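You operate a simulated robot arm through the tools that you are given. There is no shell and no other tool. Be economical: measure what you need, move in short steps, check, and stop when the job is done.

You run a simulated robot arm. Do the job below in one go: nothing can be reset, and whatever is moved stays where it is left.

Task
Put the green dust cap from the long bench and the yellow cap from the long bench in the carrying tray.
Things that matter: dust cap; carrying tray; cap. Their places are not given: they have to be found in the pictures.

It is judged by the outcome, as a careful person would: the job done as asked, and still so three seconds after it is handed in. It fails if anything else is knocked over, pushed out of place, dropped, spilled or broken. A push-on lid holds only when it is set on centred and level and pressed home; a screw cap is set on level and turned clockwise until tight.

Robot
A 7-joint arm with a two-finger parallel gripper, fixed in place. Base frame: the origin is at the foot of the arm, x ahead of it, y to its left, z up; the work surface is at about z = 0. Readings come in m, degrees, newtons and seconds.
With the tool pointing down near the work surface it reaches from about 0.22 to 0.58 m from the base axis. Its first joint turns from -66.0 to 66.0 degrees. Payload 2.5 kg.
The TCP is the grasp point between the finger pads, 0.023 m short of the fingertips. In the tool frame z runs along the fingers and y along their closing line. The gripper opens to 0.094 m. The fingers are 0.038 m wide and 0.01 m thick; the gripper's body (0.054 by 0.096 m) begins 0.039 m behind the TCP.
Orientation is that of the tool frame in the base frame, as a unit quaternion [w, x, y, z]. With the fingers straight down and closing along the base's y, the tool's x points along the base's -x, its y along +y and its z along -z.

Tools
- The arm moves only by the tool move_arm. Its argument "series" is text: rows parted by semicolons, each of 7 numbers parted by spaces: the shift along the tool's x, y, z in m, then the turn, a rotation vector about the tool's x, y, z in rad, then the gripper command, from -1 (shut) to 1 (fully open), values between in proportion. In form: tx ty tz ax ay az gripper; .... A call has 1 to 12 rows; each row is the pose to reach, as a shift and turn from the pose commanded when the call began, along the tool's axes at that moment. A row lasts 0.2 s, in which the tool goes at most 0.05 m and 8.6 degrees; a call with a longer step from one row to the next is refused whole, and so is a gripper value outside its range. Where a pose cannot be reached the arm comes as near as it can. A force on the tool above 40 N (or 10 N above the force at the start of the call, whichever is more), or a blocked arm, ends the call early, and 0.2 s more pass. Each finger travels about 0.108 m/s and halts on what it meets, pressing with about 36 N; the grip force reading is that of the motor and also rises with nothing between the fingers. The clock runs only during rows and for 0.2 s after the last one: add rows that repeat a pose to give the fingers time. The reply holds the time, the measured pose of the TCP, the force on the tool along the base axes, the opening and the grip force, in the units named above and with some noise.
- Cameras (640 x 400 px; columns grow to the right, rows downward): "scene" is fixed at [0.1103, -0.4055, 0.5322]; the picture's right is [0.87, -0.49, 0.00], its down [-0.33, -0.58, -0.74] and it looks along [0.36, 0.65, -0.67] (base axes); focal length 345 px, centre (320, 200). "wrist" rides on the gripper at [-0.039, 0, -0.044] in the tool frame; the picture's right is [0.00, -1.00, 0.00], its down [0.97, 0.00, -0.24] and it looks along [0.24, 0.00, 0.97] (tool axes); focal length 218 px, centre (320, 200).
- camera(camera): a new picture of that camera. It takes no simulated time.
- probe_pixels(camera, pixels): there is no depth. For up to 12 entries [column, row, z] of the newest picture of that camera ("zoom" is the newest enlarged one), the place [x, y] in the base frame at which the ray of that pixel passes the height z, good to about 0.002 m. It takes no simulated time.
- enlarge(camera, box): a new picture of the part [left, top, right, bottom] of that camera's present view, enlarged. It takes no simulated time.
- job_done(): hands the job in; it is judged then, once.

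Go step by step. Measure first, check grasps and placings, and put right what went wrong. The budget is 60 turns and 26 pictures, counting those below and the enlarged ones. Unless the task says otherwise, let go and move clear before handing in, and close with one line.

The tools are called as name(argument=value, ...) on one line, values as JSON. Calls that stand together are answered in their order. move_arm: Moves the arm, as the interface text tells. Its arguments: {"type":"object","properties":{"series":{"type":"string"}},"required":["series"]} The other tools are called the same way: camera (camera) takes a picture; probe_pixels (camera, pixels) gives the place at which the rays of pixels pass given heights; enlarge (camera, box) takes an enlarged picture of a part of a camera's view; job_done () hands the job in.

At the start:

```text
clock: 0.0
position: [0.4231, 0.087, 0.2514]
tool_rot: [0.0, 0.0, 1.0, 0.0]
wrist_force: [-0.1, -0.1, 0.2]
width: 0.0939
grip_force: 0.0
```

scene: 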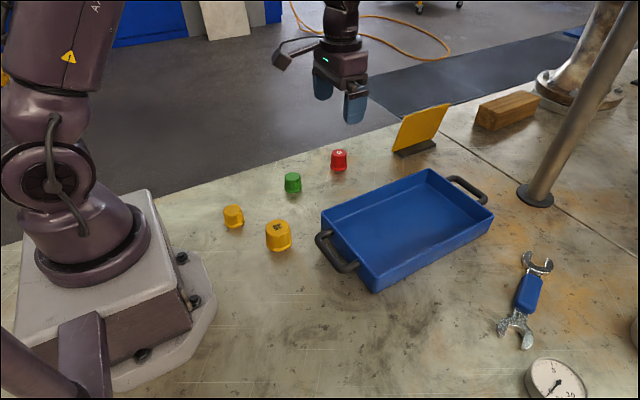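
wrist: 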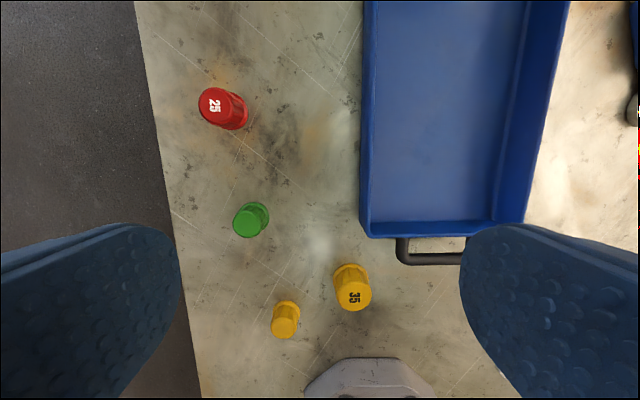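

There are two yellow caps, at scene (233,216) and (278,235), plus a green one at (293,183) and a red one. I'll enlarge to tell them apart.

enlarge(camera="scene", box=[200, 130, 360, 260])

enlarge(camera="wrist", box=[180, 70, 400, 350])

probe_pixels(camera="scene", pixels=[[233, 226, 0], [279, 249, 0], [293, 192, 0], [340, 170, 0], [233, 208, 0.03], [278, 224, 0.04], [293, 176, 0.03], [322, 210, 0.05], [430, 169, 0.05], [494, 213, 0.05], [376, 292, 0]])

```text
3.08 times, centred on (280, 195) of scene
```

zoom: 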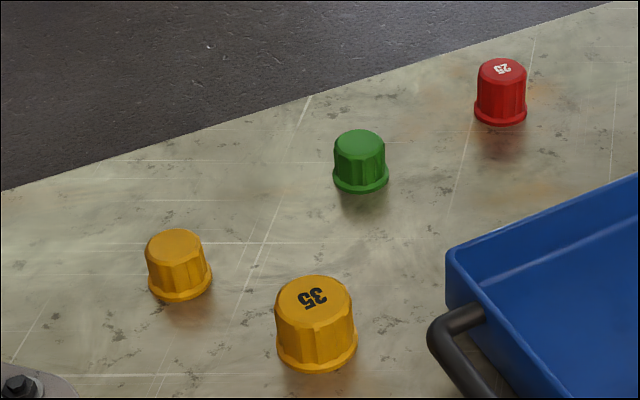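

```text
1.43 times, centred on (290, 210) of wrist
```

zoom: 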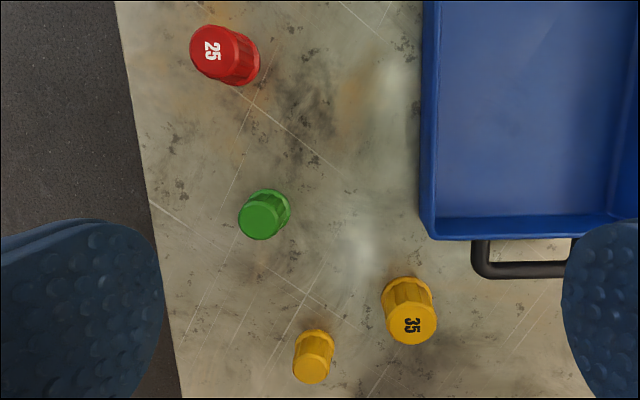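

```text
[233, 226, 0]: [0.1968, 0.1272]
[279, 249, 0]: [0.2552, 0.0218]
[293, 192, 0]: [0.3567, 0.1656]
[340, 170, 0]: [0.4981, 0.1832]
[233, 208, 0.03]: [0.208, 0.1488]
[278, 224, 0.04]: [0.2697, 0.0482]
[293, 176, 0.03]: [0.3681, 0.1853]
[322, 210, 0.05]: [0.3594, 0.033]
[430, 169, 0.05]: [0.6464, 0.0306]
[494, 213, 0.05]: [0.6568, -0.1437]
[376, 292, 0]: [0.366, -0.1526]
```

The two yellow caps need a closer comparison with the green one, including shape, before I decide which is "dust cap" and which is "cap".

enlarge(camera="scene", box=[215, 165, 311, 255])

enlarge(camera="scene", box=[270, 90, 460, 200])

```text
4.44 times, centred on (263, 210) of scene
```

zoom: 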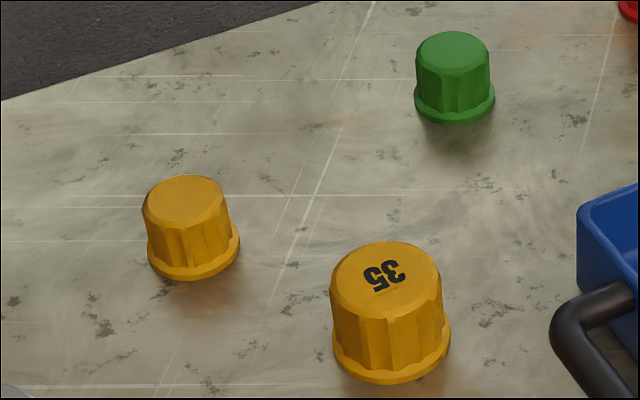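

```text
3.37 times, centred on (365, 145) of scene
```

zoom: 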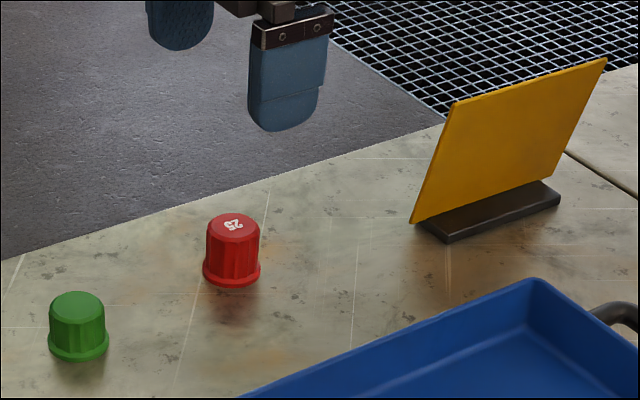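

The green and small yellow caps are the plain kind, and the red and larger yellow are numbered. The yellow board at scene (420,128) may hide something, so I'll move the wrist camera outward to look behind it.

move_arm(series="-0.02 0 -0.02 0 -0.14 0 1; -0.04 0 -0.04 0 -0.28 0 1; -0.06 0 -0.06 0 -0.42 0 1; -0.08 0 -0.08 0 -0.56 0 1; -0.08 0 -0.08 0 -0.56 0 1")

camera(camera="wrist")

```text
clock: 1.2
position: [0.5034, 0.0866, 0.3334]
tool_rot: [0.277, 0.0, 0.961, 0.0]
wrist_force: [0.8, -0.5, 0.9]
width: 0.0937
grip_force: 0.1
```

```text
19 pictures are left
```

wrist: 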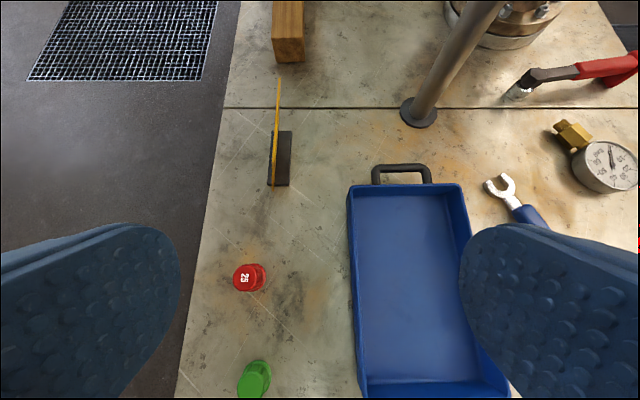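

Nothing is hidden behind the board. The pictures show plain "dust caps" (green, small yellow) and numbered "caps" (red 25, yellow 35), so the targets are the green one and the yellow 35. I'll straighten up and go above the green one, at about (0.367, 0.184).

move_arm(series="0.0354 0.0162 0.0138 0 0.0933 0 1; 0.0708 0.0323 0.0276 0 0.1867 0 1; 0.1062 0.0485 0.0414 0 0.28 0 1; 0.1416 0.0647 0.0552 0 0.3733 0 1; 0.177 0.0808 0.069 0 0.4667 0 1; 0.2124 0.097 0.0828 0 0.56 0 1; 0.2124 0.097 0.0828 0 0.56 0 1")

camera(camera="wrist")

```text
clock: 2.8
position: [0.3681, 0.1824, 0.1474]
tool_rot: [-0.001, -0.001, 1.0, 0.0]
wrist_force: [0.8, 0.2, 0.3]
width: 0.094
grip_force: 0.0
```

```text
18 pictures are left
```

wrist: 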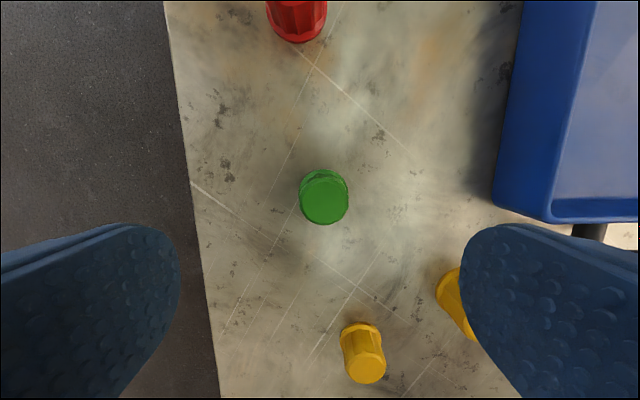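

The green top is at wrist (324,200). I'll probe both views to fix its centre and height, and the same for the tray.

probe_pixels(camera="wrist", pixels=[[324, 200, 0.03], [324, 200, 0.035], [324, 200, 0.04], [349, 197, 0.035], [299, 197, 0.035], [324, 169, 0], [365, 370, 0.035], [493, 210, 0.05], [555, 222, 0.05]])

camera(camera="scene")

probe_pixels(camera="scene", pixels=[[293, 176, 0.03], [293, 176, 0.035], [293, 176, 0.04], [278, 226, 0.03], [278, 226, 0.04], [278, 226, 0.05]])

```text
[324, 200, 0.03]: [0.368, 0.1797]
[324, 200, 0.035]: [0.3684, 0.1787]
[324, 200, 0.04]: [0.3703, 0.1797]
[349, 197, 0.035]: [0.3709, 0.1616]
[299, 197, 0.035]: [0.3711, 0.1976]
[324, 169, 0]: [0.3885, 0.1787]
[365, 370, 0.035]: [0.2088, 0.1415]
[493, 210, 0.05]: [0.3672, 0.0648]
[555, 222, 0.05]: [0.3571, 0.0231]
```

```text
17 pictures are left
```

scene: 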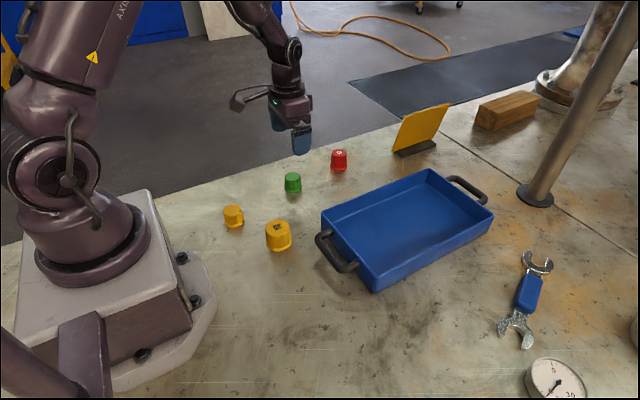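

```text
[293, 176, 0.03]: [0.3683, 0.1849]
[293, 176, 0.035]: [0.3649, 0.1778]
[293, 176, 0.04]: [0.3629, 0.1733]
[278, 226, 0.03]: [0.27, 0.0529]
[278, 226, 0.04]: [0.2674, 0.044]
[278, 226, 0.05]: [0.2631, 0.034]
```

The green cap's centre is about (0.367, 0.180), top about 0.034 m. I'll lower to TCP z≈0.034 with the fingertips above the flange, still open, then close.

move_arm(series="0.001 -0.0025 0.035 0 0 0 1; 0.001 -0.0025 0.07 0 0 0 1; 0.001 -0.0025 0.1 0 0 0 1; 0.001 -0.0025 0.113 0 0 0 1; 0.001 -0.0025 0.113 0 0 0 1; 0.001 -0.0025 0.113 0 0 0 -1; 0.001 -0.0025 0.113 0 0 0 -1; 0.001 -0.0025 0.113 0 0 0 -1; 0.001 -0.0025 0.113 0 0 0 -1")

camera(camera="wrist")

```text
clock: 4.8
position: [0.3676, 0.1801, 0.0355]
tool_rot: [0.0, 0.0, 1.0, 0.0]
wrist_force: [0.6, -0.1, 0.0]
width: 0.038
grip_force: 35.6
```

```text
16 pictures are left
```

wrist: 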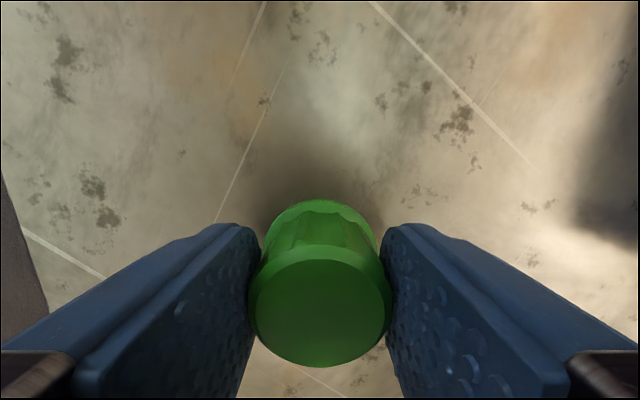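

The green cap is held, width 0.038. I'll lift and carry it above the tray at about (0.47, -0.03).

move_arm(series="0 0 -0.04 0 0 0 -1; 0 0 -0.08 0 0 0 -1; 0 0 -0.12 0 0 0 -1; -0.017 -0.035 -0.12 0 0 0 -1; -0.034 -0.07 -0.12 0 0 0 -1; -0.051 -0.105 -0.12 0 0 0 -1; -0.068 -0.14 -0.12 0 0 0 -1; -0.085 -0.175 -0.12 0 0 0 -1; -0.102 -0.21 -0.12 0 0 0 -1; -0.102 -0.21 -0.12 0 0 0 -1")

camera(camera="wrist")

camera(camera="scene")

```text
clock: 7.0
position: [0.4681, -0.0296, 0.1574]
tool_rot: [0.0, 0.0, 1.0, 0.0]
wrist_force: [0.3, 0.9, -0.5]
width: 0.038
grip_force: 35.9
```

```text
15 pictures are left
```

wrist: 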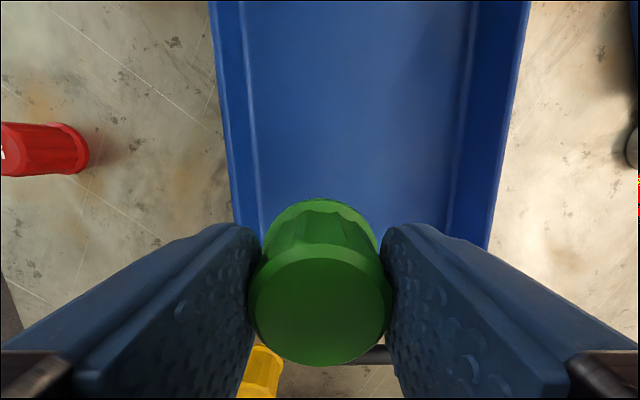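

```text
14 pictures are left
```

scene: 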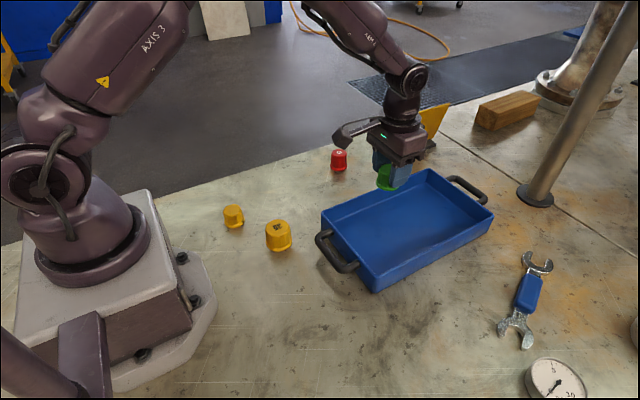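

I'll probe the tray's inner edges, at wrist (258,170) and (455,180), plus the scene corners.

probe_pixels(camera="wrist", pixels=[[256, 170, 0.006], [457, 170, 0.006], [248, 130, 0.045], [226, 130, 0.045], [508, 130, 0.045]])

probe_pixels(camera="scene", pixels=[[322, 210, 0.045], [374, 265, 0.045], [376, 292, 0], [494, 213, 0.045], [387, 267, 0.006], [333, 240, 0.006]])

```text
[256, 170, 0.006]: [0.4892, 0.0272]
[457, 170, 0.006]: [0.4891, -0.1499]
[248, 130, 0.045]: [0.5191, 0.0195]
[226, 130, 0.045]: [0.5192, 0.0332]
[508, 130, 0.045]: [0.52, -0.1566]
```

```text
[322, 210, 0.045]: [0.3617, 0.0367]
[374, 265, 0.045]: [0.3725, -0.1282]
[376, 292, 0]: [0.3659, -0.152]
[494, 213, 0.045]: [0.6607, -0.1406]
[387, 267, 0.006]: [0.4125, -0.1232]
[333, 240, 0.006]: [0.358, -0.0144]
```

The tray interior spans about y 0.02 to -0.145, x 0.375 to 0.65. I'll shift to (0.50, -0.05) and lower until near the tray floor.

move_arm(series="-0.032 -0.02 0 0 0 0 -1; -0.032 -0.02 0.035 0 0 0 -1; -0.032 -0.02 0.07 0 0 0 -1; -0.032 -0.02 0.1 0 0 0 -1; -0.032 -0.02 0.111 0 0 0 -1; -0.032 -0.02 0.114 0 0 0 -1; -0.032 -0.02 0.116 0 0 0 -1; -0.032 -0.02 0.116 0 0 0 -1")

```text
clock: 8.8
position: [0.5025, -0.0489, 0.0414]
tool_rot: [0.004, 0.001, 1.0, -0.001]
wrist_force: [0.7, -1.0, 18.7]
width: 0.0382
grip_force: 35.9
```

The 18.7 N upward force shows the cap is seated on the tray floor. I'll ease up slightly, open part way, and rise.

move_arm(series="0 0 -0.001 0 0 0 -1; 0 0 -0.001 0 0 0 0.4; 0 0 -0.001 0 0 0 0.4; 0 0 -0.001 0 0 0 0.4; 0 0 -0.03 0 0 0 0.4; 0 0 -0.07 0 0 0 0.4; 0 0 -0.11 0 0 0 0.4; 0 0 -0.12 0 0 0 1")

camera(camera="wrist")

```text
clock: 10.6
position: [0.5013, -0.049, 0.1593]
tool_rot: [0.0, 0.0, 1.0, -0.001]
wrist_force: [-0.3, 0.0, -0.1]
width: 0.0942
grip_force: 0.0
```

```text
13 pictures are left
```

wrist: 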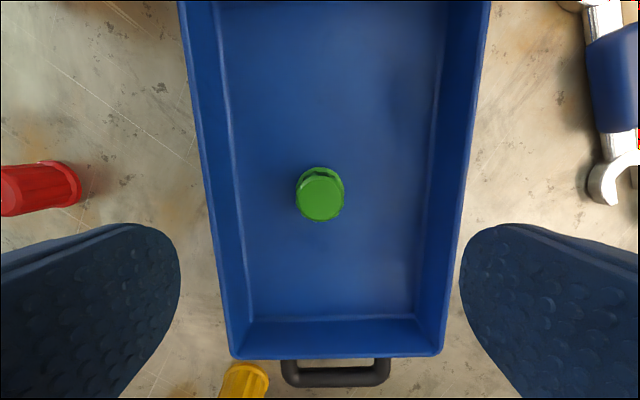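

The green cap stands upright in the tray at (320,195). Now I'll move above the yellow 35 cap at about (0.267, 0.045).

move_arm(series="0.039 0.0157 0 0 0 0 1; 0.078 0.0313 0 0 0 0 1; 0.117 0.047 0 0 0 0 1; 0.156 0.0627 0 0 0 0 1; 0.195 0.0783 0 0 0 0 1; 0.234 0.094 0 0 0 0 1; 0.234 0.094 0 0 0 0 1")

camera(camera="wrist")

```text
clock: 12.2
position: [0.2662, 0.0459, 0.1596]
tool_rot: [0.001, 0.0, 1.0, 0.0]
wrist_force: [-0.6, -0.1, -0.3]
width: 0.0942
grip_force: 0.1
```

```text
12 pictures are left
```

wrist: 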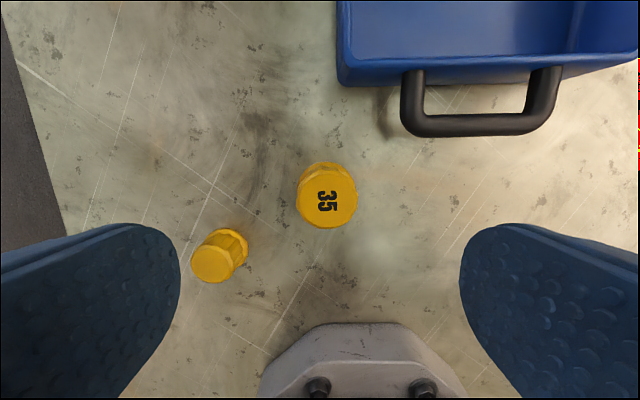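

probe_pixels(camera="wrist", pixels=[[328, 198, 0.038], [328, 198, 0.042], [297, 195, 0.042], [358, 195, 0.042], [228, 245, 0.018], [245, 240, 0], [405, 128, 0.045]])

```text
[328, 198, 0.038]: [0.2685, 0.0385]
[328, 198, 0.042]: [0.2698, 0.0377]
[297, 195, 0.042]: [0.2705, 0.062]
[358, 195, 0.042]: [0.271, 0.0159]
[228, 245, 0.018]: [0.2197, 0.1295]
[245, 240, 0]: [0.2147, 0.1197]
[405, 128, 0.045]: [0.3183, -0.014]
```

The yellow 35 cap's centre is about (0.2685, 0.0385), and the open fingers clear the small yellow cap and the tray handle. I'll lower to z≈0.035 and close.

move_arm(series="-0.0023 -0.0072 0.035 0 0 0 1; -0.0023 -0.0072 0.07 0 0 0 1; -0.0023 -0.0072 0.105 0 0 0 1; -0.0023 -0.0072 0.124 0 0 0 1; -0.0023 -0.0072 0.124 0 0 0 1; -0.0023 -0.0072 0.124 0 0 0 -1; -0.0023 -0.0072 0.124 0 0 0 -1; -0.0023 -0.0072 0.124 0 0 0 -1; -0.0023 -0.0072 0.124 0 0 0 -1")

camera(camera="wrist")

```text
clock: 14.2
position: [0.2702, 0.0383, 0.036]
tool_rot: [0.0, 0.0, 1.0, 0.0]
wrist_force: [-0.6, -0.4, -0.6]
width: 0.0471
grip_force: 35.9
```

```text
11 pictures are left
```

wrist: 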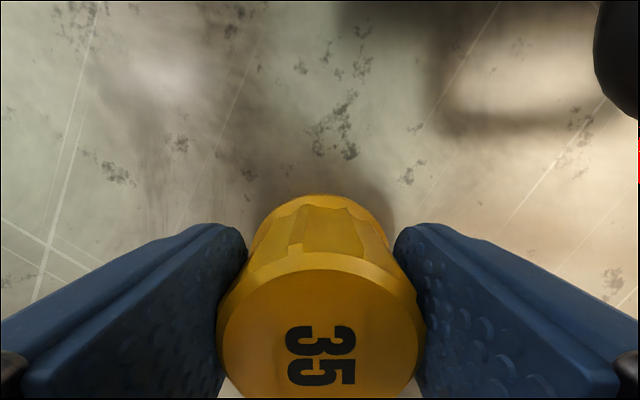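

The yellow 35 cap is held, width 0.047. I'll lift straight up and carry it over the tray to (0.43, -0.075).

move_arm(series="0 0 -0.04 0 0 0 -1; 0 0 -0.08 0 0 0 -1; 0 0 -0.12 0 0 0 -1; -0.032 -0.0226 -0.12 0 0 0 -1; -0.064 -0.0452 -0.12 0 0 0 -1; -0.096 -0.0678 -0.12 0 0 0 -1; -0.128 -0.0904 -0.12 0 0 0 -1; -0.16 -0.113 -0.12 0 0 0 -1; -0.16 -0.113 -0.12 0 0 0 -1")

camera(camera="scene")

```text
clock: 16.2
position: [0.4307, -0.0765, 0.1552]
tool_rot: [0.0, -0.001, 1.0, 0.0]
wrist_force: [0.1, -0.5, -1.2]
width: 0.047
grip_force: 35.8
```

```text
10 pictures are left
```

scene: 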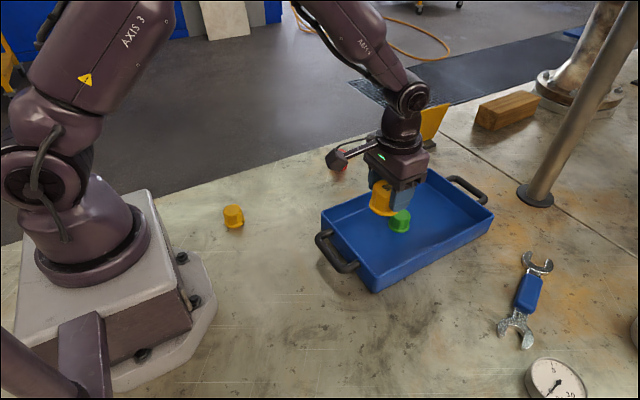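

The yellow cap hangs over the tray, clear of the green one. I'll lower it to the floor at z≈0.042.

move_arm(series="0 0 0.04 0 0 0 -1; 0 0 0.075 0 0 0 -1; 0 0 0.1 0 0 0 -1; 0 0 0.109 0 0 0 -1; 0 0 0.112 0 0 0 -1; 0 0 0.114 0 0 0 -1; 0 0 0.114 0 0 0 -1")

```text
clock: 17.8
position: [0.4297, -0.0763, 0.0438]
tool_rot: [0.0, 0.0, 1.0, -0.001]
wrist_force: [-12.1, 1.0, 37.6]
width: 0.0472
grip_force: 35.7
```

The 37.6 N force shows the cap is on the floor. I'll ease up 2 mm, open and rise.

move_arm(series="0 0 -0.002 0 0 0 -1; 0 0 -0.002 0 0 0 -1; 0 0 -0.002 0 0 0 0.5; 0 0 -0.002 0 0 0 0.5; 0 0 -0.002 0 0 0 0.5; 0 0 -0.03 0 0 0 0.5; 0 0 -0.07 0 0 0 0.5; 0 0 -0.11 0 0 0 0.5; 0 0 -0.14 0 0 0 0.5; 0 0 -0.14 0 0 0 0.5")

camera(camera="wrist")

camera(camera="scene")

```text
clock: 20.0
position: [0.4297, -0.0759, 0.1818]
tool_rot: [0.0, 0.0, 1.0, 0.0]
wrist_force: [1.1, 0.4, 0.6]
width: 0.0706
grip_force: 0.0
```

```text
9 pictures are left
```

wrist: 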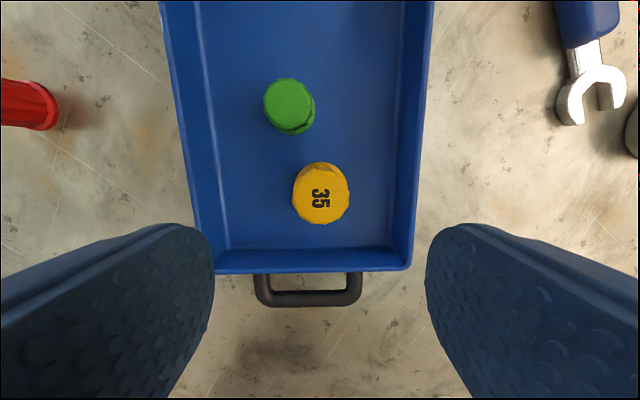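

```text
8 pictures are left
```

scene: 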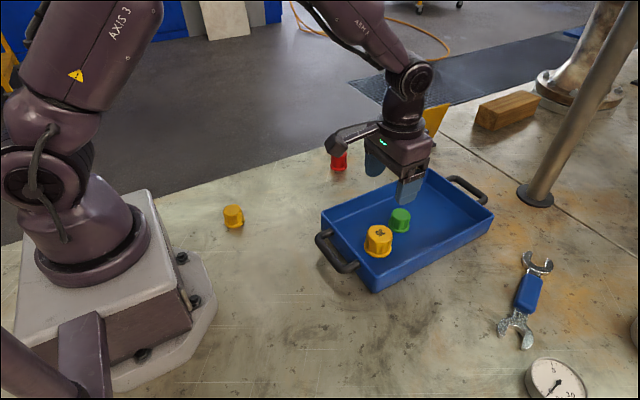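

Both caps stand upright in the tray, the gripper is clear, and the red cap, small yellow cap and tray are where they were. I'll hand the job in.

job_done()

```text
The job is handed in.
```

I put the green dust cap and the yellow cap marked 35 upright in the carrying tray and handed the job in. There were two yellow caps on the bench. I chose the numbered one because the small plain one looks like the green dust cap, so I read "cap" as the numbered kind.
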